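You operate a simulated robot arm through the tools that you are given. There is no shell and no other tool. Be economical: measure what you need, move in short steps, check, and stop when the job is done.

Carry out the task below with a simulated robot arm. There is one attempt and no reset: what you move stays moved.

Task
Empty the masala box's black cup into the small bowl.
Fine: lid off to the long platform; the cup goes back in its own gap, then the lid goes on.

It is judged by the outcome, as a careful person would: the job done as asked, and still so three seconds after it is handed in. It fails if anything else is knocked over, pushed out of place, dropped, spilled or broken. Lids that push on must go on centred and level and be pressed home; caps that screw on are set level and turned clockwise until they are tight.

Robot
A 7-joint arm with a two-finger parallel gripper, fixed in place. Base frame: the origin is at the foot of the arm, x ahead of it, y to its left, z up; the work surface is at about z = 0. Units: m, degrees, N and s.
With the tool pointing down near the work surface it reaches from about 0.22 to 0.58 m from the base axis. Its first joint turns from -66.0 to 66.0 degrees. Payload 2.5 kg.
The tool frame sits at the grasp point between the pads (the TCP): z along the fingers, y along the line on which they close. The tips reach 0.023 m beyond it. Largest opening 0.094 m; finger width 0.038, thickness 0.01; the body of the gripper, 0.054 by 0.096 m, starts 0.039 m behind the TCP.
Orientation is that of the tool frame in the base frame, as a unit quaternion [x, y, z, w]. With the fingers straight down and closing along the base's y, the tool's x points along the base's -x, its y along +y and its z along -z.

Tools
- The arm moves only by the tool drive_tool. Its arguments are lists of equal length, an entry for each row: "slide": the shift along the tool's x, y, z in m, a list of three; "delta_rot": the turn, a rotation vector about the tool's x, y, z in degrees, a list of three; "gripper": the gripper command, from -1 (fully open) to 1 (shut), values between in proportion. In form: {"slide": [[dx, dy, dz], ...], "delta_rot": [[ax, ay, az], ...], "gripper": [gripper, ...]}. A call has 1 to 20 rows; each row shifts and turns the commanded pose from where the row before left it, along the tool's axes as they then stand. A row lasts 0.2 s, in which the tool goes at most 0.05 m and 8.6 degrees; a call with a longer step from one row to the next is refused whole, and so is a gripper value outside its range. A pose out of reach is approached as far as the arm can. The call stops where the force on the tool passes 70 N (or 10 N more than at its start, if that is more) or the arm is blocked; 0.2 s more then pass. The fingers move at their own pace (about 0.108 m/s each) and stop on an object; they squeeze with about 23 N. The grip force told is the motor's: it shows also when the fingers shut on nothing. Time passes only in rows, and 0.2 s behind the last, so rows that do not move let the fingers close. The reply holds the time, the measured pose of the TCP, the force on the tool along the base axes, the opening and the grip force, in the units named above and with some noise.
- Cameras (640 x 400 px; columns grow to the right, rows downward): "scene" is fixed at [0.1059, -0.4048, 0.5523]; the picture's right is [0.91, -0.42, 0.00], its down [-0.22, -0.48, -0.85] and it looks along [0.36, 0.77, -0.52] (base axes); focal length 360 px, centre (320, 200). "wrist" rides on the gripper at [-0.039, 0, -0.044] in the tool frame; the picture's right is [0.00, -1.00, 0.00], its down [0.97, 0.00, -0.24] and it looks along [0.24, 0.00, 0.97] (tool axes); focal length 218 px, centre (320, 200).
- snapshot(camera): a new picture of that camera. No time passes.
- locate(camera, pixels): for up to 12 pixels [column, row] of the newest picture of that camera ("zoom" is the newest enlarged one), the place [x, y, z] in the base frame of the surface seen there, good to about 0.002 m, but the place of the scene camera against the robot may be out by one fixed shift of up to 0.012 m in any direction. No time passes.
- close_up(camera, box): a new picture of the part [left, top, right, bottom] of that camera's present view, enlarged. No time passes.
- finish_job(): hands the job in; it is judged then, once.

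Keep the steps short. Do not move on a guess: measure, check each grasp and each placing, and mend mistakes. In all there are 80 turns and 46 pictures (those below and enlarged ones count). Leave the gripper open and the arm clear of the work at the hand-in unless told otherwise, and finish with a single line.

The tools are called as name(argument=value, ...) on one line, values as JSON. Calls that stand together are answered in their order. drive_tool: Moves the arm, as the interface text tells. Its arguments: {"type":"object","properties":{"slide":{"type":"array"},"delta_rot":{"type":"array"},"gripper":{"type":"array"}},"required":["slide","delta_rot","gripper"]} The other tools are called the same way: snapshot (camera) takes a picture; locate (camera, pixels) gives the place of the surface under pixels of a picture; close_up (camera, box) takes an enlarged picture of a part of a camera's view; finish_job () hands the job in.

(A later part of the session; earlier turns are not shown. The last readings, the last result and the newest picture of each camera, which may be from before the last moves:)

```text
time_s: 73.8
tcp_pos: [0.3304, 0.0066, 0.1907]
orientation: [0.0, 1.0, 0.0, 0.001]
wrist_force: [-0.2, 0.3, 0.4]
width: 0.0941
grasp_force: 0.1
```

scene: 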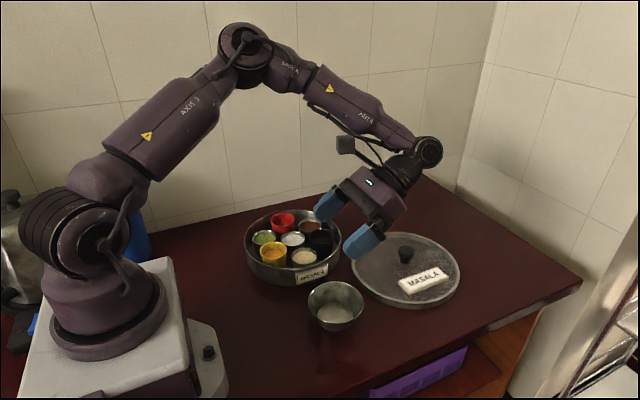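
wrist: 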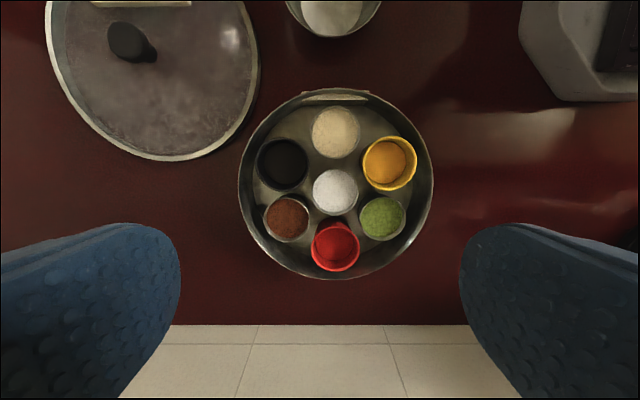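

The counter edge is near y ≈ -0.115, so (0.44, -0.07) is a clear spot. I'll test a 65° outward tilt there, at a safe height.

drive_tool(slide=[[-0.022, -0.0154, 0.016], [-0.022, -0.0154, 0.016], [-0.022, -0.0154, 0.016], [-0.022, -0.0154, 0.016], [-0.022, -0.0154, 0.016], [0, 0, 0], [0, 0, 0], [0, 0, 0], [0, 0, 0], [0, 0, 0], [0, 0, 0], [0, 0, 0], [0, 0, 0], [0, 0, 0]], delta_rot=[[0, 0, 0], [0, 0, 0], [0, 0, 0], [0, 0, 0], [0, 0, 0], [0, -8.5, 0], [0, -8.5, 0], [0, -8.5, 0], [0, -8.5, 0], [0, -8.5, 0], [0, -8.5, 0], [0, -8.5, 0], [0, -5.5, 0], [0, 0, 0]], gripper=[-0.4, -0.4, -0.4, -0.4, -0.4, -0.4, -0.4, -0.4, -0.4, -0.4, -0.4, -0.4, -0.4, -0.4])

snapshot(camera="scene")

```text
time_s: 76.8
tcp_pos: [0.4427, -0.0707, 0.1106]
orientation: [0.0, 0.843, 0.0, 0.538]
wrist_force: [-1.0, 0.3, 0.4]
width: 0.066
grasp_force: 0.1
```

```text
18 pictures are left
```

scene: 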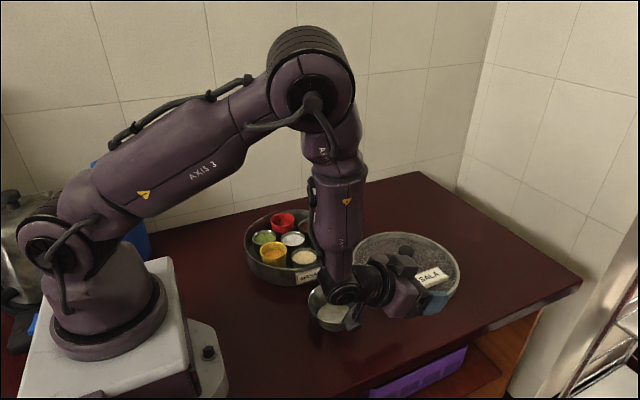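

Reachable, but the bulky wrist would come near the bowl at low height, so I'll use about a 55° outward tilt for the regrasp. Now I'll straighten the tool, go above the black cup and turn so the fingers close tangentially (58° azimuth).

drive_tool(slide=[[0, 0, 0], [0, 0, 0], [0, 0, 0], [0, 0, 0], [0, 0, 0], [0, 0, 0], [0, 0, 0], [0, 0, 0], [0, 0, -0.03], [0, 0, -0.03], [0.009, 0.035, 0], [0.009, 0.037, 0], [0.009, 0.037, 0], [0.009, 0.037, 0], [0.009, 0.037, 0], [0.009, 0.037, 0], [0.008, 0.0377, 0], [0, 0, 0], [0, 0, 0], [0, 0, 0]], delta_rot=[[0, 8.5, 0], [0, 8.5, 0], [0, 8.5, 0], [0, 8.5, 0], [0, 8.5, 0], [0, 8.5, 0], [0, 8.5, 0], [0, 5.5, 0], [0, 0, 0], [0, 0, 0], [0, 0, 0], [0, 0, 0], [0, 0, 0], [0, 0, 0], [0, 0, 8], [0, 0, 8], [0, 0, 8], [0, 0, 8], [0, 0, 0], [0, 0, 0]], gripper=[-0.4, -0.4, -0.4, -0.4, -0.4, -0.4, -0.4, -0.4, -0.4, -0.4, -0.4, -0.4, -0.4, -0.4, -0.4, -0.4, -0.4, -0.4, -0.4, -0.4])

snapshot(camera="wrist")

```text
time_s: 81.0
tcp_pos: [0.394, 0.1866, 0.1717]
orientation: [0.277, 0.961, 0.0, 0.0]
wrist_force: [-0.7, 0.0, -0.6]
width: 0.066
grasp_force: 0.0
```

```text
17 pictures are left
```

wrist: 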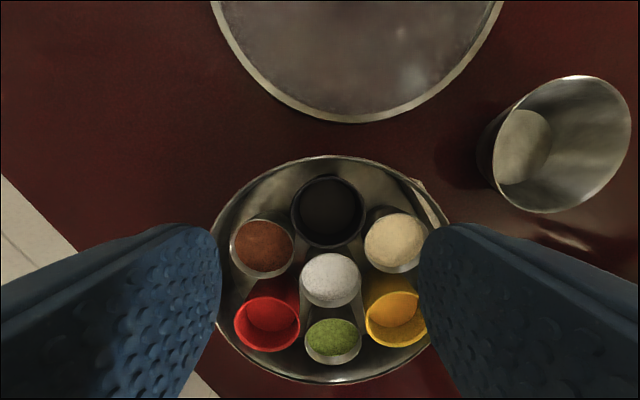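

I'll refine the black cup centre and the nearby rim heights from this closer view.

locate(camera="wrist", pixels=[[293, 211], [363, 211], [328, 178], [328, 246], [328, 205], [252, 218], [290, 236], [380, 212], [367, 240], [330, 255], [330, 157], [440, 213]])

```text
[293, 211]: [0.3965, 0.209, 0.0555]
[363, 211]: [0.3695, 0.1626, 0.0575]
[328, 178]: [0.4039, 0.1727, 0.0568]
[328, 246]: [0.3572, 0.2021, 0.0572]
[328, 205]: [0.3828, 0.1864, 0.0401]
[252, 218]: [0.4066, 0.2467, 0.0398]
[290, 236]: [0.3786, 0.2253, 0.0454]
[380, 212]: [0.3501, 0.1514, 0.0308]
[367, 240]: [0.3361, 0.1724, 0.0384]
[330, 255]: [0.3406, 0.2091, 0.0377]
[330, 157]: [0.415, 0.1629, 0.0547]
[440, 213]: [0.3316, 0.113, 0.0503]
```

The centre is (0.3815, 0.1866). I'll correct the xy and descend to TCP z 0.071, with tips at 0.048, just above the neighbours' rims.

drive_tool(slide=[[0.0106, -0.0066, 0], [0, 0, 0.03], [0, 0, 0.03], [0, 0, 0.02], [0, 0, 0.01], [0, 0, 0]], delta_rot=[[0, 0, 0], [0, 0, 0], [0, 0, 0], [0, 0, 0], [0, 0, 0], [0, 0, 0]], gripper=[-0.4, -0.4, -0.4, -0.4, -0.4, -0.4])

snapshot(camera="wrist")

close_up(camera="scene", box=[250, 190, 370, 290])

```text
time_s: 82.4
tcp_pos: [0.3834, 0.189, 0.0798]
orientation: [0.274, 0.962, 0.001, 0.0]
wrist_force: [-0.8, 0.4, -0.3]
width: 0.0659
grasp_force: 0.2
```

```text
16 pictures are left
```

wrist: 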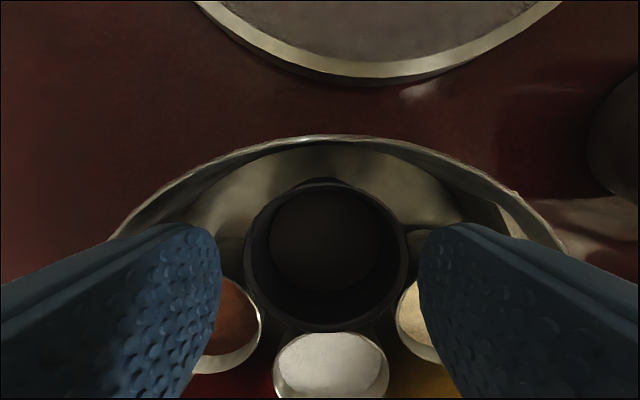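

```text
4.00 times, centred on (310, 240) of scene
```

zoom: 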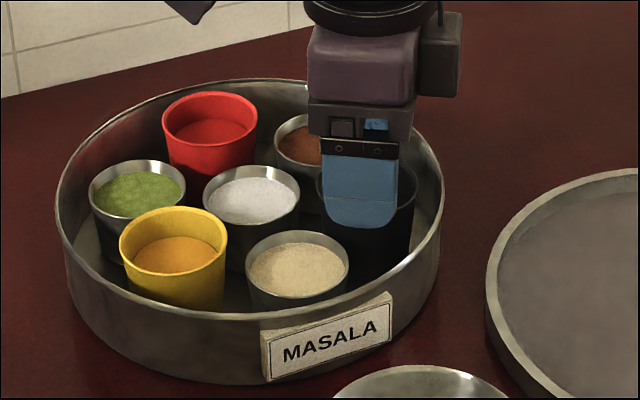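

Well aligned; the cup is about 1.5 mm toward tool -y. I'll correct that and descend the last 8.5 mm.

drive_tool(slide=[[0, -0.0018, 0.004], [0, 0, 0.003], [0, 0, 0.0018], [0, 0, 0]], delta_rot=[[0, 0, 0], [0, 0, 0], [0, 0, 0], [0, 0, 0]], gripper=[-0.4, -0.4, -0.4, -0.4])

drive_tool(slide=[[0, 0, 0], [0, 0, 0], [0, 0, 0]], delta_rot=[[0, 0, 0], [0, 0, 0], [0, 0, 0]], gripper=[0.3, 1, 1])

```text
time_s: 83.4
tcp_pos: [0.3811, 0.187, 0.0724]
orientation: [0.276, 0.961, 0.0, -0.001]
wrist_force: [0.1, -0.2, 0.7]
width: 0.0656
grasp_force: 0.2
```

```text
time_s: 84.2
tcp_pos: [0.3828, 0.1874, 0.071]
orientation: [0.276, 0.961, 0.0, 0.001]
wrist_force: [0.0, 0.4, 0.3]
width: 0.0527
grasp_force: 23.2
```

Gripped at 0.053. I'll lift slowly and check.

drive_tool(slide=[[0, 0, -0.002], [0, 0, -0.003], [0, 0, -0.005], [0, 0, -0.01], [0, 0, -0.015], [0, 0, -0.02], [0, 0, -0.02], [0, 0, 0]], delta_rot=[[0, 0, 0], [0, 0, 0], [0, 0, 0], [0, 0, 0], [0, 0, 0], [0, 0, 0], [0, 0, 0], [0, 0, 0]], gripper=[1, 1, 1, 1, 1, 1, 1, 1])

close_up(camera="scene", box=[230, 130, 390, 290])

```text
time_s: 86.0
tcp_pos: [0.3809, 0.1879, 0.1466]
orientation: [0.275, 0.961, 0.0, 0.0]
wrist_force: [-0.3, 0.5, -0.8]
width: 0.0527
grasp_force: 23.0
```

```text
2.50 times, centred on (310, 210) of scene
```

zoom: 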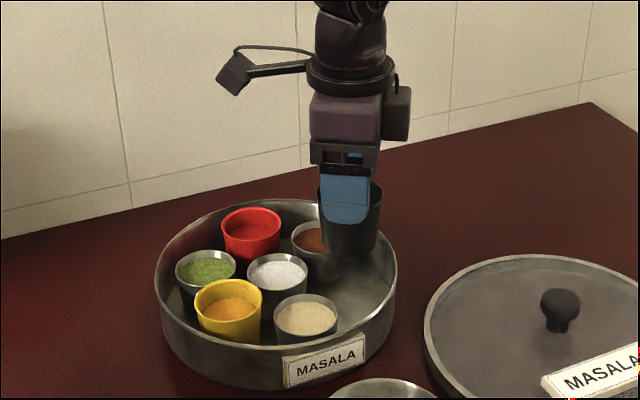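

The cup is up and level. I'll turn it back to default yaw and carry it gently to (0.44, -0.07).

drive_tool(slide=[[0, 0, -0.01], [0, 0, -0.01], [0, 0, 0], [0, 0, 0], [0, 0, 0], [-0.002, -0.01, 0], [-0.0045, -0.02, 0], [-0.005, -0.022, 0], [-0.005, -0.022, 0], [-0.005, -0.022, 0], [-0.005, -0.022, 0], [-0.005, -0.022, 0], [-0.005, -0.022, 0], [-0.005, -0.022, 0], [-0.005, -0.022, 0], [-0.005, -0.022, 0], [-0.0045, -0.02, 0], [-0.003, -0.01, 0], [0, 0, 0]], delta_rot=[[0, 0, -8], [0, 0, -8], [0, 0, -8], [0, 0, -8], [0, 0, 0], [0, 0, 0], [0, 0, 0], [0, 0, 0], [0, 0, 0], [0, 0, 0], [0, 0, 0], [0, 0, 0], [0, 0, 0], [0, 0, 0], [0, 0, 0], [0, 0, 0], [0, 0, 0], [0, 0, 0], [0, 0, 0]], gripper=[1, 1, 1, 1, 1, 1, 1, 1, 1, 1, 1, 1, 1, 1, 1, 1, 1, 1, 1])

drive_tool(slide=[[0, 0, 0.02], [0, 0, 0.03], [0, 0, 0.025], [0, 0, 0.01], [0, 0, 0]], delta_rot=[[0, 0, 0], [0, 0, 0], [0, 0, 0], [0, 0, 0], [0, 0, 0]], gripper=[1, 1, 1, 1, 1])

snapshot(camera="scene")

```text
time_s: 90.0
tcp_pos: [0.4408, -0.0699, 0.1672]
orientation: [0.0, 1.0, 0.0, 0.001]
wrist_force: [0.2, 0.4, -0.6]
width: 0.0529
grasp_force: 23.2
```

```text
time_s: 91.2
tcp_pos: [0.4399, -0.0726, 0.0818]
orientation: [0.001, 1.0, 0.0, 0.0]
wrist_force: [-0.3, -0.5, 0.0]
width: 0.0527
grasp_force: 23.1
```

```text
13 pictures are left
```

scene: 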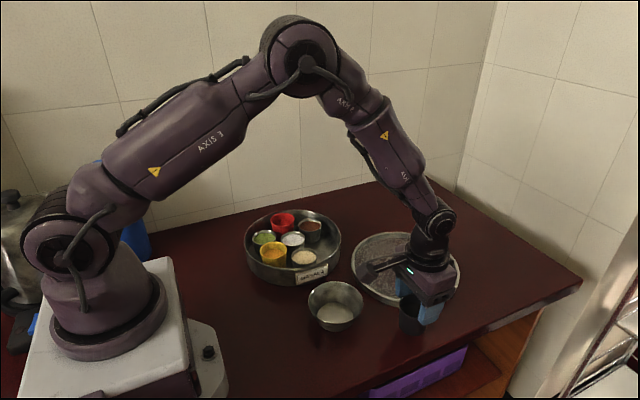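

The cup is over the spot. I'll lower it slowly until contact.

drive_tool(slide=[[0, 0, 0.004], [0, 0, 0.003], [0, 0, 0.002], [0, 0, 0.0015], [0, 0, 0.001], [0, 0, 0]], delta_rot=[[0, 0, 0], [0, 0, 0], [0, 0, 0], [0, 0, 0], [0, 0, 0], [0, 0, 0]], gripper=[1, 1, 1, 1, 1, 1])

drive_tool(slide=[[0, 0, 0.001], [0, 0, 0.001], [0, 0, 0]], delta_rot=[[0, 0, 0], [0, 0, 0], [0, 0, 0]], gripper=[1, 1, 1])

```text
time_s: 92.6
tcp_pos: [0.4405, -0.0701, 0.071]
orientation: [0.0, 1.0, 0.0, 0.0]
wrist_force: [0.0, -0.1, -1.4]
width: 0.0527
grasp_force: 22.7
```

```text
time_s: 93.4
tcp_pos: [0.4408, -0.0701, 0.0682]
orientation: [0.0, 1.0, 0.0, 0.001]
wrist_force: [0.2, 0.0, 0.0]
width: 0.0529
grasp_force: 22.9
```

drive_tool(slide=[[0, 0, 0.001], [0, 0, 0.001], [0, 0, 0]], delta_rot=[[0, 0, 0], [0, 0, 0], [0, 0, 0]], gripper=[1, 1, 1])

```text
time_s: 94.2
tcp_pos: [0.4414, -0.0707, 0.0673]
orientation: [0.0, 1.0, 0.0, 0.001]
wrist_force: [-3.9, 1.4, 14.4]
width: 0.0524
grasp_force: 22.8
```

The cup is standing on the counter. I'll relieve, open and rise 8 cm, then tilt the tool outward 55°.

drive_tool(slide=[[0, 0, -0.0012], [0, 0, 0], [0, 0, 0], [0, 0, -0.01], [0, 0, -0.035], [0, 0, -0.035], [0, 0, 0], [0, 0, 0], [0, 0, 0], [0, 0, 0], [0, 0, 0], [0, 0, 0], [0, 0, 0], [0, 0, 0]], delta_rot=[[0, 0, 0], [0, 0, 0], [0, 0, 0], [0, 0, 0], [0, 0, 0], [0, 0, 0], [0, -8, 0], [0, -8, 0], [0, -8, 0], [0, -8, 0], [0, -8, 0], [0, -8, 0], [0, -7, 0], [0, 0, 0]], gripper=[1, -0.4, -0.4, -0.4, -0.4, -0.4, -0.4, -0.4, -0.4, -0.4, -0.4, -0.4, -0.4, -0.4])

snapshot(camera="wrist")

```text
time_s: 97.2
tcp_pos: [0.4411, -0.0705, 0.1488]
orientation: [0.001, 0.887, -0.001, 0.462]
wrist_force: [0.2, 0.1, 0.2]
width: 0.0659
grasp_force: 0.0
```

```text
12 pictures are left
```

wrist: 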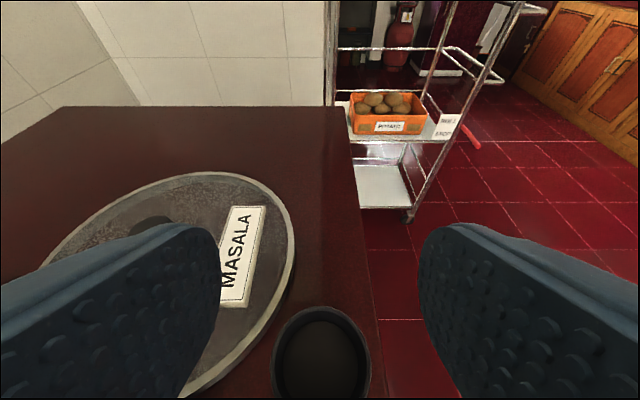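

The cup stands centred between the fingers (column 320). I'll descend straight down in this tilt, most of the way.

drive_tool(slide=[[0.0205, 0, 0.01435], [0.0205, 0, 0.01435], [0.0205, 0, 0.01435], [0.0164, 0, 0.0115], [0, 0, 0]], delta_rot=[[0, 0, 0], [0, 0, 0], [0, 0, 0], [0, 0, 0], [0, 0, 0]], gripper=[-0.4, -0.4, -0.4, -0.4, -0.4])

snapshot(camera="scene")

```text
time_s: 98.4
tcp_pos: [0.4406, -0.0713, 0.0531]
orientation: [0.0, 0.887, 0.0, 0.462]
wrist_force: [-0.7, 0.3, 0.5]
width: 0.0656
grasp_force: 0.0
```

```text
11 pictures are left
```

scene: 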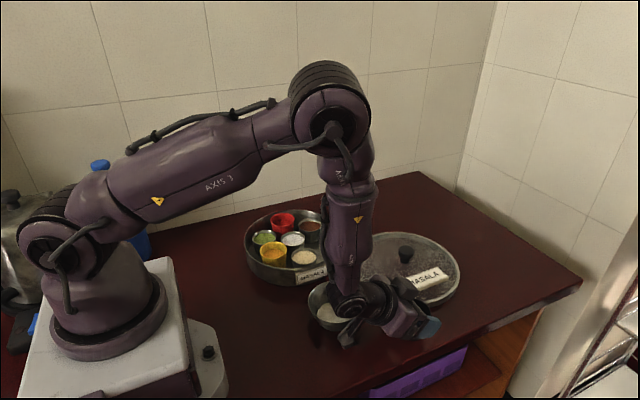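

The wrist is near the bowl, so I'll measure its clearance before the last 15 mm.

locate(camera="scene", pixels=[[345, 315], [335, 305], [350, 340], [343, 343], [357, 325], [370, 322], [390, 335], [362, 315], [332, 312], [345, 325]])

close_up(camera="scene", box=[300, 250, 450, 360])

```text
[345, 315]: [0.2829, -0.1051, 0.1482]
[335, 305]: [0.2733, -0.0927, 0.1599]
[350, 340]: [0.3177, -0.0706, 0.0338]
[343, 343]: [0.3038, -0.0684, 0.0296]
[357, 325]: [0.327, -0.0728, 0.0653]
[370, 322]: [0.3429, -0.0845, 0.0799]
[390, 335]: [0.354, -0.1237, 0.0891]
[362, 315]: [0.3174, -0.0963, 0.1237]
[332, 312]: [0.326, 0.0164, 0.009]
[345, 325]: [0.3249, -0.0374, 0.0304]
```

```text
3.64 times, centred on (375, 305) of scene
```

zoom: 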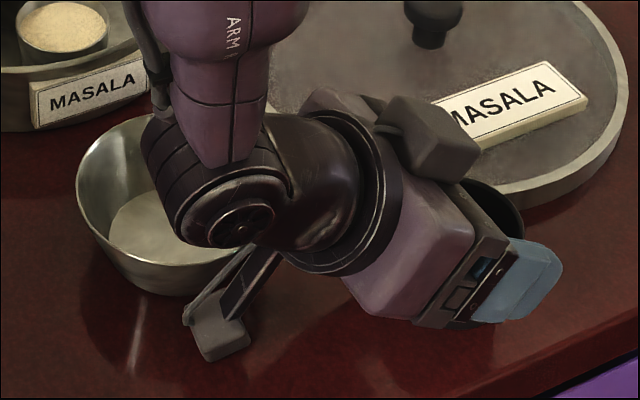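

The cable stalk behind the wrist hangs low near (0.30, -0.07). I'll measure its lowest points and its gap to the bowl.

locate(camera="zoom", pixels=[[207, 355], [240, 345], [195, 335], [190, 312], [248, 335], [240, 318], [205, 362], [212, 290], [180, 290], [225, 320]])

```text
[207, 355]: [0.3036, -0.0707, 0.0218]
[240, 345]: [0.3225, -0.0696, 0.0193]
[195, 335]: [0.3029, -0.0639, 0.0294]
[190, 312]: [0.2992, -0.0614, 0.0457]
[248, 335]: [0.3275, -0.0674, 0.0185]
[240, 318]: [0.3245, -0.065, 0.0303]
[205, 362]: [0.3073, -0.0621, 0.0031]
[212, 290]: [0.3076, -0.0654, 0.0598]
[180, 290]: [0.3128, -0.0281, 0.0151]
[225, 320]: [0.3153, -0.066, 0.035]
```

The stalk is only a few mm from the bowl, so I'll back straight up. Then I'll swing the tool's azimuth 24° so the wrist sits over the counter's edge, away from the bowl.

drive_tool(slide=[[-0.01, 0, -0.007], [-0.0205, 0, -0.0143], [-0.0205, 0, -0.0143], [0, 0, 0], [0, 0, 0], [0, 0, 0], [0, 0, 0]], delta_rot=[[0, 0, 0], [0, 0, 0], [0, 0, 0], [-6.55, 0, -4.59], [-6.55, 0, -4.59], [-6.55, 0, -4.59], [0, 0, 0]], gripper=[-0.4, -0.4, -0.4, -0.4, -0.4, -0.4, -0.4])

close_up(camera="scene", box=[290, 230, 470, 370])

```text
time_s: 100.0
tcp_pos: [0.4407, -0.0711, 0.1161]
orientation: [-0.184, 0.868, 0.095, 0.452]
wrist_force: [-0.1, -0.3, -0.1]
width: 0.0658
grasp_force: 0.2
```

```text
2.86 times, centred on (380, 300) of scene
```

zoom: 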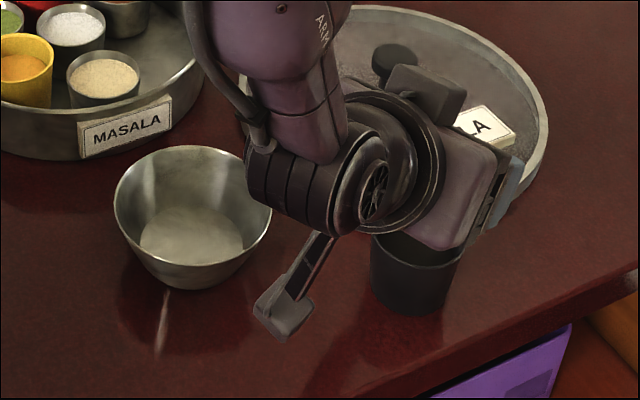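

The stalk is now clear of the bowl. I'll descend straight to TCP z 0.044.

drive_tool(slide=[[0.0205, 0, 0.01435], [0.0205, 0, 0.01435], [0.012, 0, 0.0084], [0.006, 0, 0.0042], [0, 0, 0]], delta_rot=[[0, 0, 0], [0, 0, 0], [0, 0, 0], [0, 0, 0], [0, 0, 0]], gripper=[-0.4, -0.4, -0.4, -0.4, -0.4])

close_up(camera="scene", box=[290, 250, 470, 390])

```text
time_s: 101.0
tcp_pos: [0.441, -0.0716, 0.0501]
orientation: [-0.182, 0.868, 0.096, 0.451]
wrist_force: [-3.2, -1.0, 13.9]
width: 0.0658
grasp_force: 0.1
stopped in row 4: the force on the tool passed its limit (the readings are from after the stop); the commanded pose is now the measured one
```

```text
2.86 times, centred on (380, 320) of scene
```

zoom: 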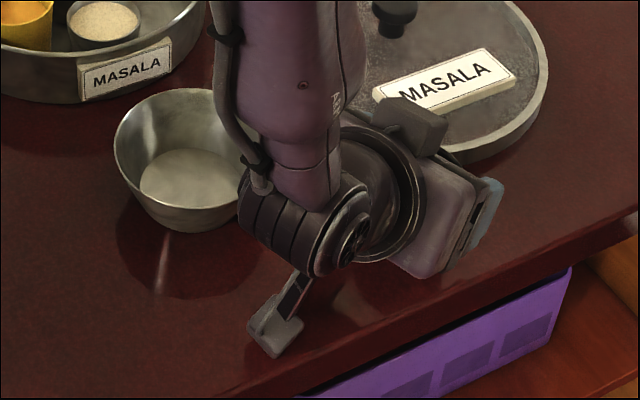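

The stalk tip appears to have touched the counter at TCP z 0.050. This height already spans the upper half of the cup, so I'll back up 1.5 mm and close here.

drive_tool(slide=[[-0.0012, 0, -0.0009], [0, 0, 0], [0, 0, 0], [0, 0, 0], [0, 0, 0]], delta_rot=[[0, 0, 0], [0, 0, 0], [0, 0, 0], [0, 0, 0], [0, 0, 0]], gripper=[-0.4, -0.4, 0.3, 1, 1])

drive_tool(slide=[[-0.0016, 0, -0.0011], [-0.004, 0, -0.0028], [-0.008, 0, -0.0057], [-0.016, 0, -0.0115], [-0.02, 0, -0.014], [0, 0, 0]], delta_rot=[[0, 0, 0], [0, 0, 0], [0, 0, 0], [0, 0, 0], [0, 0, 0], [0, 0, 0]], gripper=[1, 1, 1, 1, 1, 1])

close_up(camera="scene", box=[290, 210, 470, 350])

```text
time_s: 102.2
tcp_pos: [0.4407, -0.0713, 0.0501]
orientation: [-0.182, 0.868, 0.096, 0.451]
wrist_force: [-0.1, -0.1, -0.6]
width: 0.0608
grasp_force: 23.2
```

```text
time_s: 103.5
tcp_pos: [0.4415, -0.0726, 0.1115]
orientation: [-0.182, 0.869, 0.096, 0.451]
wrist_force: [-0.7, 0.1, -0.9]
width: 0.0605
grasp_force: 23.1
```

```text
2.86 times, centred on (380, 280) of scene
```

zoom: 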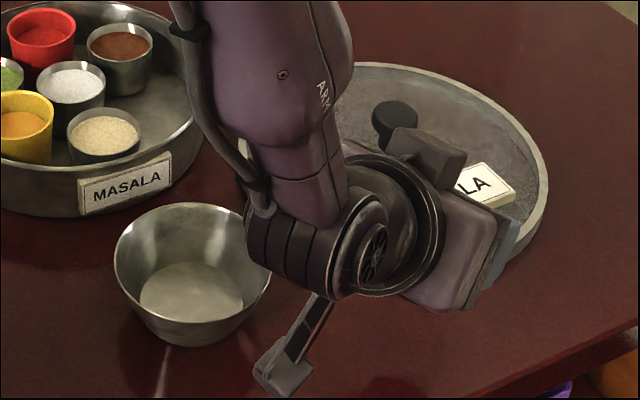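

The cup is lifted; its spot is empty and the grip holds. I'll raise it, swing the azimuth back, and lean the cup 20° (contents are 17 mm below the rim, so that is safe) so the arm can fit over the bowl.

drive_tool(slide=[[-0.0205, 0, -0.0143], [-0.0205, 0, -0.0143], [0, 0, 0], [0, 0, 0], [0, 0, 0], [0, 0, 0], [0, 0, 0], [0, 0, 0], [0, 0, 0], [0, 0, 0], [0, 0, 0]], delta_rot=[[0, 0, 0], [0, 0, 0], [4.91, 0, 3.44], [4.91, 0, 3.44], [4.91, 0, 3.44], [4.91, 0, 3.44], [0, 5, 0], [0, 5, 0], [0, 5, 0], [0, 5, 0], [0, 0, 0]], gripper=[1, 1, 1, 1, 1, 1, 1, 1, 1, 1, 1])

snapshot(camera="wrist")

```text
time_s: 106.0
tcp_pos: [0.4413, -0.0721, 0.1615]
orientation: [0.002, 0.954, 0.0, 0.299]
wrist_force: [0.3, 0.7, -0.1]
width: 0.0602
grasp_force: 22.9
```

```text
6 pictures are left
```

wrist: 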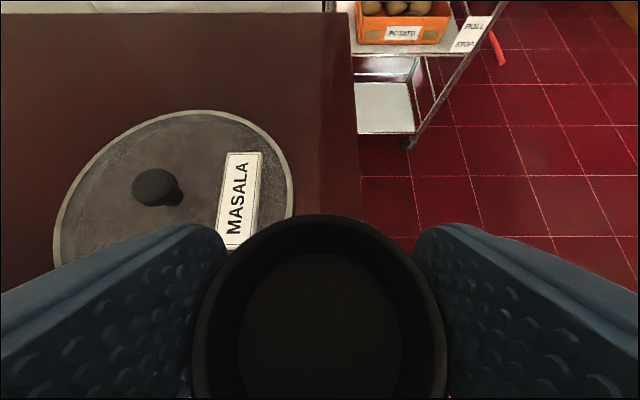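

The cup is held firmly with its contents inside. I'll move over to the bowl, TCP target (0.312, 0.009), keeping the 20° lean.

drive_tool(slide=[[0.0066, 0.005, -0.0046], [0.0132, 0.0101, -0.00925], [0.0132, 0.0101, -0.00925], [0.0132, 0.0101, -0.00925], [0.0132, 0.0101, -0.00925], [0.0132, 0.0101, -0.00925], [0.0132, 0.0101, -0.00925], [0.0132, 0.0101, -0.00925], [0.0066, 0.005, -0.0046], [0, 0, 0]], delta_rot=[[0, 0, 0], [0, 0, 0], [0, 0, 0], [0, 0, 0], [0, 0, 0], [0, 0, 0], [0, 0, 0], [0, 0, 0], [0, 0, 0], [0, 0, 0]], gripper=[1, 1, 1, 1, 1, 1, 1, 1, 1, 1])

snapshot(camera="scene")

```text
time_s: 108.2
tcp_pos: [0.3207, 0.0108, 0.1621]
orientation: [0.003, 0.954, 0.0, 0.298]
wrist_force: [-0.1, -0.6, -0.3]
width: 0.0605
grasp_force: 23.2
out of reach, approached as far as the arm can: row 9
```

```text
5 pictures are left
```

scene: 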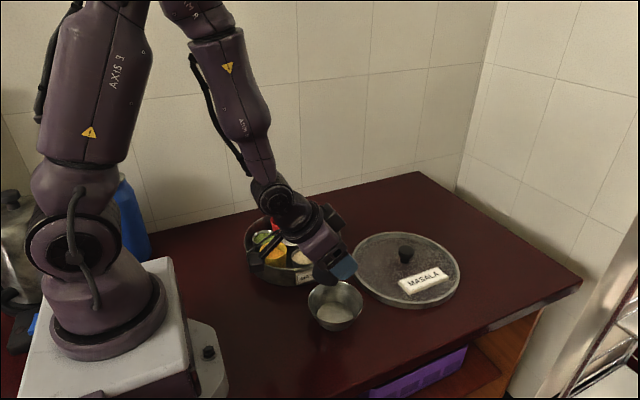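

At TCP x 0.321 and over the bowl. I'll lean 10° more and lower to about z 0.11.

drive_tool(slide=[[0, 0, 0], [0, 0, 0], [0.009, -0.0005, 0.0148], [0.009, -0.0005, 0.0148], [0.009, 0, 0.0148], [0, 0, 0]], delta_rot=[[0, 5, 0], [0, 5, 0], [0, 0, 0], [0, 0, 0], [0, 0, 0], [0, 0, 0]], gripper=[1, 1, 1, 1, 1, 1])

```text
time_s: 109.5
tcp_pos: [0.3152, 0.0085, 0.1089]
orientation: [0.003, 0.977, 0.0, 0.215]
wrist_force: [-0.1, 0.5, -0.3]
width: 0.0604
grasp_force: 22.9
```

In position at (0.315, 0.009, 0.109). I'll pour by pitching slowly inward to 90° of cup tilt.

drive_tool(slide=[[0, 0, 0], [0, 0, 0], [0, 0, 0], [0, 0, 0], [0, 0, 0], [0, 0, 0], [0, 0, 0], [0, 0, 0], [0, 0, 0], [0, 0, 0], [0, 0, 0], [0, 0, 0], [0, 0, 0], [0, 0, 0], [0, 0, 0], [0, 0, 0], [0, 0, 0], [0, 0, 0]], delta_rot=[[0, 4, 0], [0, 4, 0], [0, 4, 0], [0, 4, 0], [0, 4, 0], [0, 3, 0], [0, 3, 0], [0, 3, 0], [0, 3, 0], [0, 3, 0], [0, 3, 0], [0, 3, 0], [0, 4, 0], [0, 4, 0], [0, 4, 0], [0, 4, 0], [0, 4, 0], [0, 0, 0]], gripper=[1, 1, 1, 1, 1, 1, 1, 1, 1, 1, 1, 1, 1, 1, 1, 1, 1, 1])

drive_tool(slide=[[0, 0, 0], [0, 0, 0], [0, 0, 0], [0, 0, 0], [0, 0, 0], [0, 0, 0], [0, 0, 0], [0, 0, 0], [0, 0, 0], [0, 0, 0], [0, 0, 0]], delta_rot=[[0, 4, 0], [0, 4, 0], [0, 4, 0], [0, 4, 0], [0, 4, 0], [0, 4, 0], [0, 4, 0], [0, 0, 0], [0, 0, 0], [0, 0, 0], [0, 0, 0]], gripper=[1, 1, 1, 1, 1, 1, 1, 1, 1, 1, 1])

close_up(camera="scene", box=[260, 220, 420, 350])

```text
time_s: 113.3
tcp_pos: [0.3154, 0.0083, 0.1099]
orientation: [0.002, 0.951, 0.001, -0.31]
wrist_force: [0.6, 0.0, -0.7]
width: 0.0603
grasp_force: 23.1
```

```text
time_s: 115.8
tcp_pos: [0.3152, 0.0086, 0.1092]
orientation: [0.001, 0.847, 0.002, -0.531]
wrist_force: [0.9, 0.0, -1.9]
width: 0.0603
grasp_force: 22.9
```

```text
3.08 times, centred on (340, 285) of scene
```

zoom: 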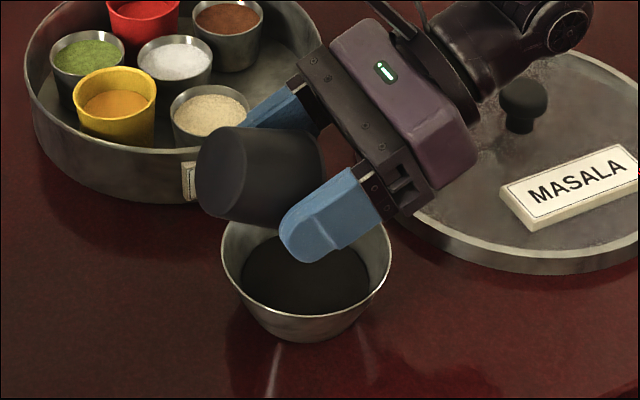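

The dark contents are now in the bowl, with no spill visible. I'll tip a further 10° with a small shake so the cup drains completely.

drive_tool(slide=[[0, 0, 0], [0, 0, 0], [0, 0, 0], [0, 0, 0], [0, 0, 0], [0, 0, 0], [0, 0, 0], [0, 0, 0], [0, 0, 0], [0, 0, 0]], delta_rot=[[0, 4, 0], [0, 4, 0], [0, 3, 0], [0, -3, 0], [0, 3, 0], [0, -3, 0], [0, 3, 0], [0, 0, 0], [0, 0, 0], [0, 0, 0]], gripper=[1, 1, 1, 1, 1, 1, 1, 1, 1, 1])

```text
time_s: 118.0
tcp_pos: [0.3153, 0.0084, 0.1097]
orientation: [0.001, 0.792, 0.002, -0.61]
wrist_force: [0.4, 0.2, 0.0]
width: 0.0602
grasp_force: 22.9
```

The cup is emptied. I'll raise it, bring the tool back to vertical and move toward the temporary spot.

drive_tool(slide=[[0.0225, 0, -0.006], [0.0225, 0, -0.006], [0.0225, 0, -0.006], [0, 0, 0], [0, 0, 0], [0, 0, 0], [0, 0, 0], [0, 0, 0], [0, 0, 0], [0, 0, 0], [0, 0, 0], [0, 0, 0], [-0.021, -0.0132, 0], [-0.021, -0.0132, 0], [-0.021, -0.0132, 0], [-0.021, -0.0132, 0], [-0.021, -0.0132, 0], [-0.021, -0.0132, 0], [0, 0, 0]], delta_rot=[[0, 0, 0], [0, 0, 0], [0, 0, 0], [0, -8.4, 0], [0, -8.4, 0], [0, -8.4, 0], [0, -8.4, 0], [0, -8.4, 0], [0, -8.4, 0], [0, -8.4, 0], [0, -8.4, 0], [0, -8, 0], [0, 0, 0], [0, 0, 0], [0, 0, 0], [0, 0, 0], [0, 0, 0], [0, 0, 0], [0, 0, 0]], gripper=[1, 1, 1, 1, 1, 1, 1, 1, 1, 1, 1, 1, 1, 1, 1, 1, 1, 1, 1])

drive_tool(slide=[[0, 0, 0], [0, 0, 0], [0, 0, 0], [0, 0, 0], [0, 0, 0], [0, 0, 0], [0, 0, 0], [0, 0, 0], [0, 0, 0], [0, 0, 0], [0, 0, 0]], delta_rot=[[0, -8, 0], [0, -8, 0], [0, -8, 0], [0, -8, 0], [0, -8, 0], [0, -8, 0], [0, -7, 0], [-6.55, 0, -4.59], [-6.55, 0, -4.59], [-6.55, 0, -4.59], [0, 0, 0]], gripper=[1, 1, 1, 1, 1, 1, 1, 1, 1, 1, 1])

```text
time_s: 122.0
tcp_pos: [0.4405, -0.0719, 0.1809]
orientation: [0.002, 1.0, 0.001, 0.0]
wrist_force: [0.9, 0.0, -0.8]
width: 0.06
grasp_force: 23.0
```

```text
time_s: 124.3
tcp_pos: [0.4412, -0.0706, 0.1789]
orientation: [-0.182, 0.868, 0.095, 0.452]
wrist_force: [0.5, 0.2, -0.1]
width: 0.0603
grasp_force: 23.1
```

The orientation matches the earlier grasp. I'll descend to just above set-down height, then slowly to contact.

drive_tool(slide=[[0.0195, 0, 0.0137], [0.0195, 0, 0.0137], [0.0195, 0, 0.0137], [0.0195, 0, 0.0137], [0.0156, 0, 0.011], [0, 0, 0]], delta_rot=[[0, 0, 0], [0, 0, 0], [0, 0, 0], [0, 0, 0], [0, 0, 0], [0, 0, 0]], gripper=[1, 1, 1, 1, 1, 1])

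drive_tool(slide=[[0.0025, 0, 0.0017], [0.0025, 0, 0.0017], [0.0016, 0, 0.0011], [0, 0, 0]], delta_rot=[[0, 0, 0], [0, 0, 0], [0, 0, 0], [0, 0, 0]], gripper=[1, 1, 1, 1])

```text
time_s: 125.8
tcp_pos: [0.4409, -0.0705, 0.064]
orientation: [-0.182, 0.868, 0.095, 0.453]
wrist_force: [-0.6, 0.2, -1.1]
width: 0.0604
grasp_force: 22.9
```

```text
time_s: 126.8
tcp_pos: [0.4421, -0.071, 0.0582]
orientation: [-0.183, 0.868, 0.096, 0.452]
wrist_force: [-0.6, -0.3, 0.3]
width: 0.0603
grasp_force: 23.1
```

drive_tool(slide=[[0.0016, 0, 0.0011], [0.0016, 0, 0.0011], [0.0008, 0, 0.0006], [0, 0, 0]], delta_rot=[[0, 0, 0], [0, 0, 0], [0, 0, 0], [0, 0, 0]], gripper=[1, 1, 1, 1])

drive_tool(slide=[[0.0008, 0, 0.0006], [0.0004, 0, 0.0003], [0, 0, 0]], delta_rot=[[0, 0, 0], [0, 0, 0], [0, 0, 0]], gripper=[1, 1, 1])

```text
time_s: 127.8
tcp_pos: [0.4416, -0.071, 0.0529]
orientation: [-0.183, 0.867, 0.096, 0.453]
wrist_force: [0.4, 0.2, -0.7]
width: 0.06
grasp_force: 23.2
```

```text
time_s: 128.6
tcp_pos: [0.4421, -0.0707, 0.0514]
orientation: [-0.182, 0.868, 0.095, 0.453]
wrist_force: [-2.0, -0.1, 4.5]
width: 0.0603
grasp_force: 23.2
```

Contact at z 0.051. I'll release, rise straight up, then bring the tool back to vertical at default azimuth.

drive_tool(slide=[[-0.0003, 0, -0.0002], [0, 0, 0], [0, 0, 0], [-0.006, 0, -0.0042], [-0.015, 0, -0.0105], [-0.02, 0, -0.014], [-0.02, 0, -0.014], [-0.02, 0, -0.014], [0, 0, 0], [0, 0, 0], [0, 0, 0], [0, 0, 0], [0, 0, 0], [0, 0, 0], [0, 0, 0], [0, 0, 0], [0, 0, 0], [0, 0, 0], [0, 0, 0]], delta_rot=[[0, 0, 0], [0, 0, 0], [0, 0, 0], [0, 0, 0], [0, 0, 0], [0, 0, 0], [0, 0, 0], [0, 0, 0], [6.55, 0, 4.59], [6.55, 0, 4.59], [6.55, 0, 4.59], [0, 8, 0], [0, 8, 0], [0, 8, 0], [0, 8, 0], [0, 8, 0], [0, 8, 0], [0, 7, 0], [0, 0, 0]], gripper=[1, -0.5, -0.5, -0.5, -0.5, -0.5, -0.5, -0.5, -0.5, -0.5, -0.5, -0.5, -0.5, -0.5, -0.5, -0.5, -0.5, -0.5, -0.5])

snapshot(camera="wrist")

```text
time_s: 132.6
tcp_pos: [0.4416, -0.0709, 0.1503]
orientation: [0.001, 1.0, 0.001, 0.0]
wrist_force: [0.7, 0.2, -0.6]
width: 0.0705
grasp_force: 0.1
```

```text
3 pictures are left
```

wrist: 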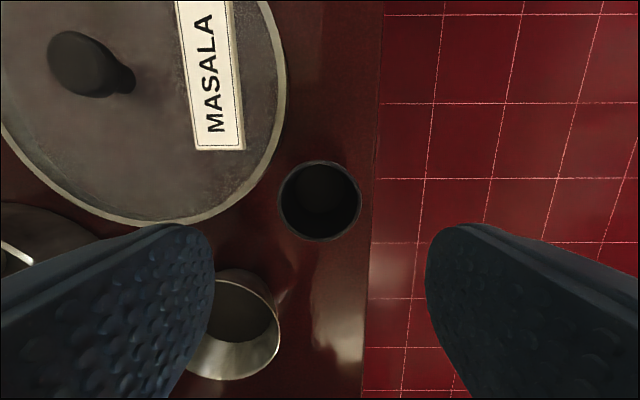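

The cup stands upright on the counter. I'll measure its rim centre and check that it's empty inside.

locate(camera="wrist", pixels=[[281, 200], [359, 200], [320, 163], [320, 240], [325, 195], [318, 190], [330, 205], [240, 310], [255, 325], [74, 62]])

```text
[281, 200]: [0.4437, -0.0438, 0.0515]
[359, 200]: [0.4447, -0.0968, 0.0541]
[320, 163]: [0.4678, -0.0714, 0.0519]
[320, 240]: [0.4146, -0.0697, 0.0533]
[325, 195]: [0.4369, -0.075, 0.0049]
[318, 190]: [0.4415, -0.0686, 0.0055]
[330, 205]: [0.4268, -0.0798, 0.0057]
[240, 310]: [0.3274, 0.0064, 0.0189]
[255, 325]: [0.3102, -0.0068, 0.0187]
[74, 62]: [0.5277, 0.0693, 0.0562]
```

The cup is empty (inside floor at z 0.005), upright and centred at (0.441, -0.070). I'll grip it from above with the same shallow rim grip, TCP z 0.068.

drive_tool(slide=[[0, 0.0003, 0.03], [0, 0, 0.03], [0, 0, 0.015], [0, 0, 0.0073], [0, 0, 0], [0, 0, 0], [0, 0, 0], [0, 0, 0]], delta_rot=[[0, 0, 0], [0, 0, 0], [0, 0, 0], [0, 0, 0], [0, 0, 0], [0, 0, 0], [0, 0, 0], [0, 0, 0]], gripper=[-0.4, -0.4, -0.4, -0.4, -0.4, 0.3, 1, 1])

drive_tool(slide=[[0, 0, -0.005], [0, 0, -0.015], [0, 0, -0.03], [0, 0, -0.03], [0, 0, -0.02], [0, 0, 0]], delta_rot=[[0, 0, 0], [0, 0, 0], [0, 0, 0], [0, 0, 0], [0, 0, 0], [0, 0, 0]], gripper=[1, 1, 1, 1, 1, 1])

```text
time_s: 134.3
tcp_pos: [0.4411, -0.0704, 0.0688]
orientation: [0.002, 1.0, 0.001, 0.0]
wrist_force: [-0.2, 0.5, 0.3]
width: 0.053
grasp_force: 23.1
```

```text
time_s: 135.8
tcp_pos: [0.4418, -0.0704, 0.1685]
orientation: [0.002, 1.0, 0.001, 0.0]
wrist_force: [0.1, -0.3, -0.8]
width: 0.053
grasp_force: 23.5
```

Holding at 0.053. I'll carry it back above its gap at (0.3815, 0.187) and turn to the original grasp yaw.

drive_tool(slide=[[0.0025, 0.011, 0], [0.005, 0.0215, 0], [0.005, 0.0215, 0], [0.005, 0.0215, 0], [0.005, 0.0215, 0], [0.005, 0.0215, 0], [0.005, 0.0215, 0], [0.005, 0.0215, 0], [0.005, 0.0215, 0], [0.005, 0.0215, 0], [0.005, 0.0215, 0], [0.005, 0.0215, 0], [0.0025, 0.0105, 0], [0, 0, 0], [0, 0, 0], [0, 0, 0], [0, 0, 0], [0, 0, 0]], delta_rot=[[0, 0, 0], [0, 0, 0], [0, 0, 0], [0, 0, 0], [0, 0, 0], [0, 0, 0], [0, 0, 0], [0, 0, 0], [0, 0, 0], [0, 0, 0], [0, 0, 0], [0, 0, 0], [0, 0, 0], [0, 0, 8], [0, 0, 8], [0, 0, 8], [0, 0, 8], [0, 0, 0]], gripper=[1, 1, 1, 1, 1, 1, 1, 1, 1, 1, 1, 1, 1, 1, 1, 1, 1, 1])

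```text
time_s: 139.6
tcp_pos: [0.3826, 0.1885, 0.1696]
orientation: [0.278, 0.96, 0.001, 0.0]
wrist_force: [0.8, -0.4, -0.5]
width: 0.0528
grasp_force: 22.9
```

I'll make a 1 mm correction and lower into the gap, slowing near the bottom.

drive_tool(slide=[[0, -0.001, 0.02], [0, 0, 0.025], [0, 0, 0.02], [0, 0, 0.015], [0, 0, 0.01], [0, 0, 0.003], [0, 0, 0]], delta_rot=[[0, 0, 0], [0, 0, 0], [0, 0, 0], [0, 0, 0], [0, 0, 0], [0, 0, 0], [0, 0, 0]], gripper=[1, 1, 1, 1, 1, 1, 1])

drive_tool(slide=[[0, 0, 0.002], [0, 0, 0.0015], [0, 0, 0.001], [0, 0, 0]], delta_rot=[[0, 0, 0], [0, 0, 0], [0, 0, 0], [0, 0, 0]], gripper=[1, 1, 1, 1])

```text
time_s: 141.2
tcp_pos: [0.3821, 0.1861, 0.0754]
orientation: [0.278, 0.961, 0.001, 0.001]
wrist_force: [-0.5, -0.2, -0.7]
width: 0.0527
grasp_force: 23.2
```

```text
time_s: 142.2
tcp_pos: [0.3822, 0.1872, 0.0703]
orientation: [0.277, 0.961, 0.001, 0.001]
wrist_force: [-2.9, -3.9, 19.4]
width: 0.0526
grasp_force: 23.5
```

The cup is seated on the box floor. I'll relieve, open and rise, then check with a picture.

drive_tool(slide=[[0, 0, -0.001], [0, 0, 0], [0, 0, 0], [0, 0, -0.005], [0, 0, -0.02], [0, 0, -0.035], [0, 0, -0.04], [0, 0, 0], [0, 0, 0]], delta_rot=[[0, 0, 0], [0, 0, 0], [0, 0, 0], [0, 0, 0], [0, 0, 0], [0, 0, 0], [0, 0, 0], [0, 0, 0], [0, 0, 0]], gripper=[1, -0.4, -0.4, -0.4, -0.4, -0.4, -0.4, -0.4, -0.4])

snapshot(camera="wrist")

```text
time_s: 144.2
tcp_pos: [0.3808, 0.1887, 0.171]
orientation: [0.278, 0.961, 0.001, 0.001]
wrist_force: [-0.3, -0.9, 0.5]
width: 0.0658
grasp_force: 0.1
```

```text
2 pictures are left
```

wrist: 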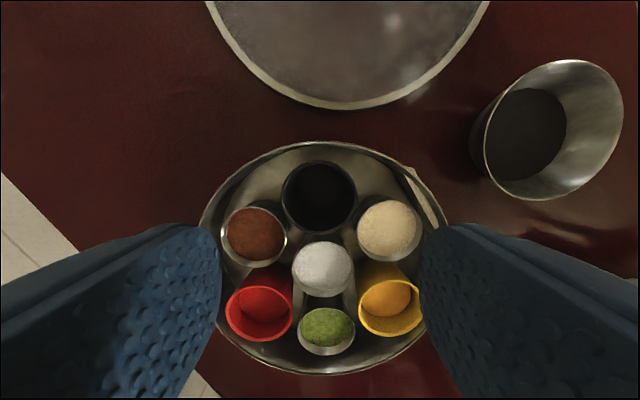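

The black cup is back in its gap, the bowl holds the powder, and everything is clean. I'll check the box rim position, for the lid's centre, and the cup upright.

locate(camera="wrist", pixels=[[318, 143], [325, 374], [208, 213], [240, 172], [395, 160], [285, 194], [354, 194], [320, 163], [320, 230], [440, 215], [280, 150]])

```text
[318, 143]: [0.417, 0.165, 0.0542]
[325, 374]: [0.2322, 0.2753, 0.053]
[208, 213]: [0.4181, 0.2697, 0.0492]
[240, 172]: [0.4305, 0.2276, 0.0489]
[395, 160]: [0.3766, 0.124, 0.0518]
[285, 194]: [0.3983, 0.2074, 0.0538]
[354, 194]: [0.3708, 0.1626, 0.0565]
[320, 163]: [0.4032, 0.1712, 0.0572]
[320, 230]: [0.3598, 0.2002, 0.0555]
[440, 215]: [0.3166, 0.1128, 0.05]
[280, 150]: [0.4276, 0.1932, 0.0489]
```

The box hasn't moved, with its centre still at (0.324, 0.2195). I'll go above the lid knob at (0.525, 0.0695) with the same 90° yaw as when I took it off.

drive_tool(slide=[[0, 0, -0.015], [0, 0, -0.015], [0, 0, 0], [0, 0, 0], [0, 0, 0], [0, 0, 0], [0, 0, 0], [-0.017, 0.0206, 0], [-0.017, 0.0206, 0], [-0.017, 0.0206, 0], [-0.017, 0.0206, 0], [-0.017, 0.0206, 0], [-0.017, 0.0206, 0], [-0.0172, 0.0206, 0], [0, 0, 0.03], [0, 0, 0.03], [0, 0, 0.03], [0, 0, 0]], delta_rot=[[0, 0, 8.3], [0, 0, 8.3], [0, 0, 8.3], [0, 0, 8.3], [0, 0, 8.3], [0, 0, 8.3], [0, 0, 8.1], [0, 0, 0], [0, 0, 0], [0, 0, 0], [0, 0, 0], [0, 0, 0], [0, 0, 0], [0, 0, 0], [0, 0, 0], [0, 0, 0], [0, 0, 0], [0, 0, 0]], gripper=[-0.2, -0.2, -0.2, -0.2, -0.2, -0.2, -0.2, -0.2, -0.2, -0.2, -0.2, -0.2, -0.2, -0.2, -0.2, -0.2, -0.2, -0.2])

```text
time_s: 147.9
tcp_pos: [0.5258, 0.0657, 0.1089]
orientation: [0.708, 0.706, 0.002, 0.0]
wrist_force: [0.6, -0.5, -1.0]
width: 0.0565
grasp_force: 0.0
```

I'll correct y by +3.5 mm and descend to TCP z 0.048 around the knob.

drive_tool(slide=[[0.0035, -0.0006, 0.02], [0, 0, 0.02], [0, 0, 0.012], [0, 0, 0.006], [0, 0, 0.0025], [0, 0, 0]], delta_rot=[[0, 0, 0], [0, 0, 0], [0, 0, 0], [0, 0, 0], [0, 0, 0], [0, 0, 0]], gripper=[-0.2, -0.2, -0.2, -0.2, -0.2, -0.2])

drive_tool(slide=[[0, 0, 0.0012], [0, 0, 0], [0, 0, 0], [0, 0, 0], [0, 0, -0.002], [0, 0, -0.002], [0, 0, -0.003], [0, 0, 0]], delta_rot=[[0, 0, 0], [0, 0, 0], [0, 0, 0], [0, 0, 0], [0, 0, 0], [0, 0, 0], [0, 0, 0], [0, 0, 0]], gripper=[-0.2, 0.2, 1, 1, 1, 1, 1, 1])

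```text
time_s: 149.3
tcp_pos: [0.5267, 0.0708, 0.0517]
orientation: [0.707, 0.707, 0.001, 0.0]
wrist_force: [0.3, -0.4, 0.0]
width: 0.0565
grasp_force: 0.0
```

```text
time_s: 151.2
tcp_pos: [0.525, 0.0713, 0.0561]
orientation: [0.708, 0.707, 0.001, -0.002]
wrist_force: [-0.2, 0.1, -1.1]
width: 0.0333
grasp_force: 23.1
```

The grip is about 4 mm higher on the knob than the earlier secure one. I'll lower back, release, go deeper and regrip.

drive_tool(slide=[[0, 0, 0.003], [0, 0, 0.0025], [0, 0, 0], [0, 0, 0], [0, 0, 0], [0, 0, 0.002], [0, 0, 0.0015], [0, 0, 0]], delta_rot=[[0, 0, 0], [0, 0, 0], [0, 0, 0], [0, 0, 0], [0, 0, 0], [0, 0, 0], [0, 0, 0], [0, 0, 0]], gripper=[1, 1, 1, -0.2, -0.2, -0.2, -0.2, -0.2])

```text
time_s: 152.9
tcp_pos: [0.5249, 0.0712, 0.0484]
orientation: [0.707, 0.707, 0.001, -0.001]
wrist_force: [0.0, 0.3, 0.3]
width: 0.0564
grasp_force: 0.0
```

drive_tool(slide=[[0, 0, 0.001], [0, 0, 0.001], [0, 0, 0], [0, 0, 0], [0, 0, 0], [0, 0, 0], [0, 0, 0]], delta_rot=[[0, 0, 0], [0, 0, 0], [0, 0, 0], [0, 0, 0], [0, 0, 0], [0, 0, 0], [0, 0, 0]], gripper=[-0.2, -0.2, -0.2, 0.2, 1, 1, 1])

drive_tool(slide=[[0, 0, -0.002], [0, 0, -0.003], [0, 0, -0.005], [0, 0, -0.01], [0, 0, -0.01], [0, 0, 0]], delta_rot=[[0, 0, 0], [0, 0, 0], [0, 0, 0], [0, 0, 0], [0, 0, 0], [0, 0, 0]], gripper=[1, 1, 1, 1, 1, 1])

```text
time_s: 154.6
tcp_pos: [0.5253, 0.0705, 0.0477]
orientation: [0.708, 0.706, 0.002, 0.001]
wrist_force: [3.6, -0.3, 13.1]
width: 0.033
grasp_force: 23.0
```

```text
time_s: 155.9
tcp_pos: [0.5252, 0.0704, 0.0757]
orientation: [0.708, 0.707, 0.001, -0.001]
wrist_force: [-0.8, -0.1, -2.4]
width: 0.033
grasp_force: 22.8
```

The lid lifts with the grip holding at 0.033. I'll raise to 0.18 and carry it back over the box.

drive_tool(slide=[[0, 0, -0.02], [0, 0, -0.025], [0, 0, -0.03], [0, 0, -0.03], [0.00623, -0.0084, 0], [0.01246, -0.01678, 0], [0.01246, -0.01678, 0], [0.01246, -0.01678, 0], [0.01246, -0.01678, 0], [0.01246, -0.01678, 0], [0.01246, -0.01678, 0], [0.01246, -0.01678, 0], [0.01246, -0.01678, 0], [0.01246, -0.01678, 0], [0.01246, -0.01678, 0], [0.01246, -0.01678, 0], [0.00623, -0.0084, 0], [0, 0, 0]], delta_rot=[[0, 0, 0], [0, 0, 0], [0, 0, 0], [0, 0, 0], [0, 0, 0], [0, 0, 0], [0, 0, 0], [0, 0, 0], [0, 0, 0], [0, 0, 0], [0, 0, 0], [0, 0, 0], [0, 0, 0], [0, 0, 0], [0, 0, 0], [0, 0, 0], [0, 0, 0], [0, 0, 0]], gripper=[1, 1, 1, 1, 1, 1, 1, 1, 1, 1, 1, 1, 1, 1, 1, 1, 1, 1])

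drive_tool(slide=[[0, 0, 0], [0, 0, 0]], delta_rot=[[0, 0, 0], [0, 0, 0]], gripper=[1, 1])

```text
time_s: 159.8
tcp_pos: [0.324, 0.2211, 0.1803]
orientation: [0.708, 0.706, 0.001, 0.0]
wrist_force: [0.5, -0.7, -1.6]
width: 0.0331
grasp_force: 22.6
```

```text
time_s: 160.3
tcp_pos: [0.3249, 0.2213, 0.1815]
orientation: [0.707, 0.707, 0.001, 0.0]
wrist_force: [-0.6, 0.8, -2.6]
width: 0.033
grasp_force: 23.0
```

I'll correct y by -1 mm and descend to just above engagement.

drive_tool(slide=[[-0.0012, -0.0003, 0.015], [0, 0, 0.02], [0, 0, 0.02], [0, 0, 0.01], [0, 0, 0]], delta_rot=[[0, 0, 0], [0, 0, 0], [0, 0, 0], [0, 0, 0], [0, 0, 0]], gripper=[1, 1, 1, 1, 1])

close_up(camera="scene", box=[230, 180, 360, 300])

```text
time_s: 161.6
tcp_pos: [0.3226, 0.22, 0.1133]
orientation: [0.708, 0.707, 0.002, 0.001]
wrist_force: [0.2, -0.3, -2.2]
width: 0.0331
grasp_force: 23.6
```

```text
3.33 times, centred on (295, 240) of scene
```

zoom: 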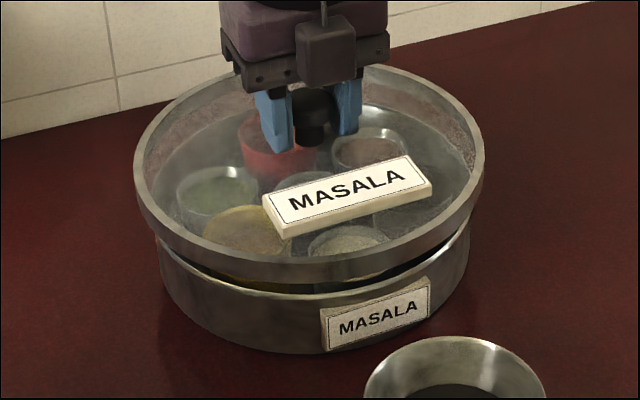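

It looks level and lined up. I'll check lid against box numerically using scene points.

locate(camera="zoom", pixels=[[137, 165], [482, 165], [309, 263], [180, 235], [450, 215], [360, 67], [157, 250], [468, 240], [250, 296], [290, 300]])

```text
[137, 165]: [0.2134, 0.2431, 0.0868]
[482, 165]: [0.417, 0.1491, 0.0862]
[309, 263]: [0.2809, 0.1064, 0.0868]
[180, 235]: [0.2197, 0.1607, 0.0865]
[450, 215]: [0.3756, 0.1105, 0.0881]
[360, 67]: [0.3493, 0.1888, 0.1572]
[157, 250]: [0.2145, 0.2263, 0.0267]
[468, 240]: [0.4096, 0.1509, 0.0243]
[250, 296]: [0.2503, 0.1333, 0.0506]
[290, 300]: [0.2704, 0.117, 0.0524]
```

The lid rim is level at z 0.0865, and its centre matches the box to within about 1–2 mm. I'll lower it gently until the skirt engages.

drive_tool(slide=[[0, 0.0006, 0.003], [0, 0, 0.003], [0, 0, 0.003], [0, 0, 0.003], [0, 0, 0]], delta_rot=[[0, 0, 0], [0, 0, 0], [0, 0, 0], [0, 0, 0], [0, 0, 0]], gripper=[1, 1, 1, 1, 1])

drive_tool(slide=[[0, 0, 0.002], [0, 0, 0.002], [0, 0, 0.002], [0, 0, 0]], delta_rot=[[0, 0, 0], [0, 0, 0], [0, 0, 0], [0, 0, 0]], gripper=[1, 1, 1, 1])

```text
time_s: 162.8
tcp_pos: [0.3232, 0.2205, 0.1043]
orientation: [0.707, 0.707, 0.0, -0.001]
wrist_force: [-0.1, 0.6, -2.3]
width: 0.0329
grasp_force: 22.8
```

```text
time_s: 163.8
tcp_pos: [0.3241, 0.2199, 0.0982]
orientation: [0.708, 0.706, 0.001, 0.0]
wrist_force: [0.1, 0.6, -1.5]
width: 0.0329
grasp_force: 22.9
```

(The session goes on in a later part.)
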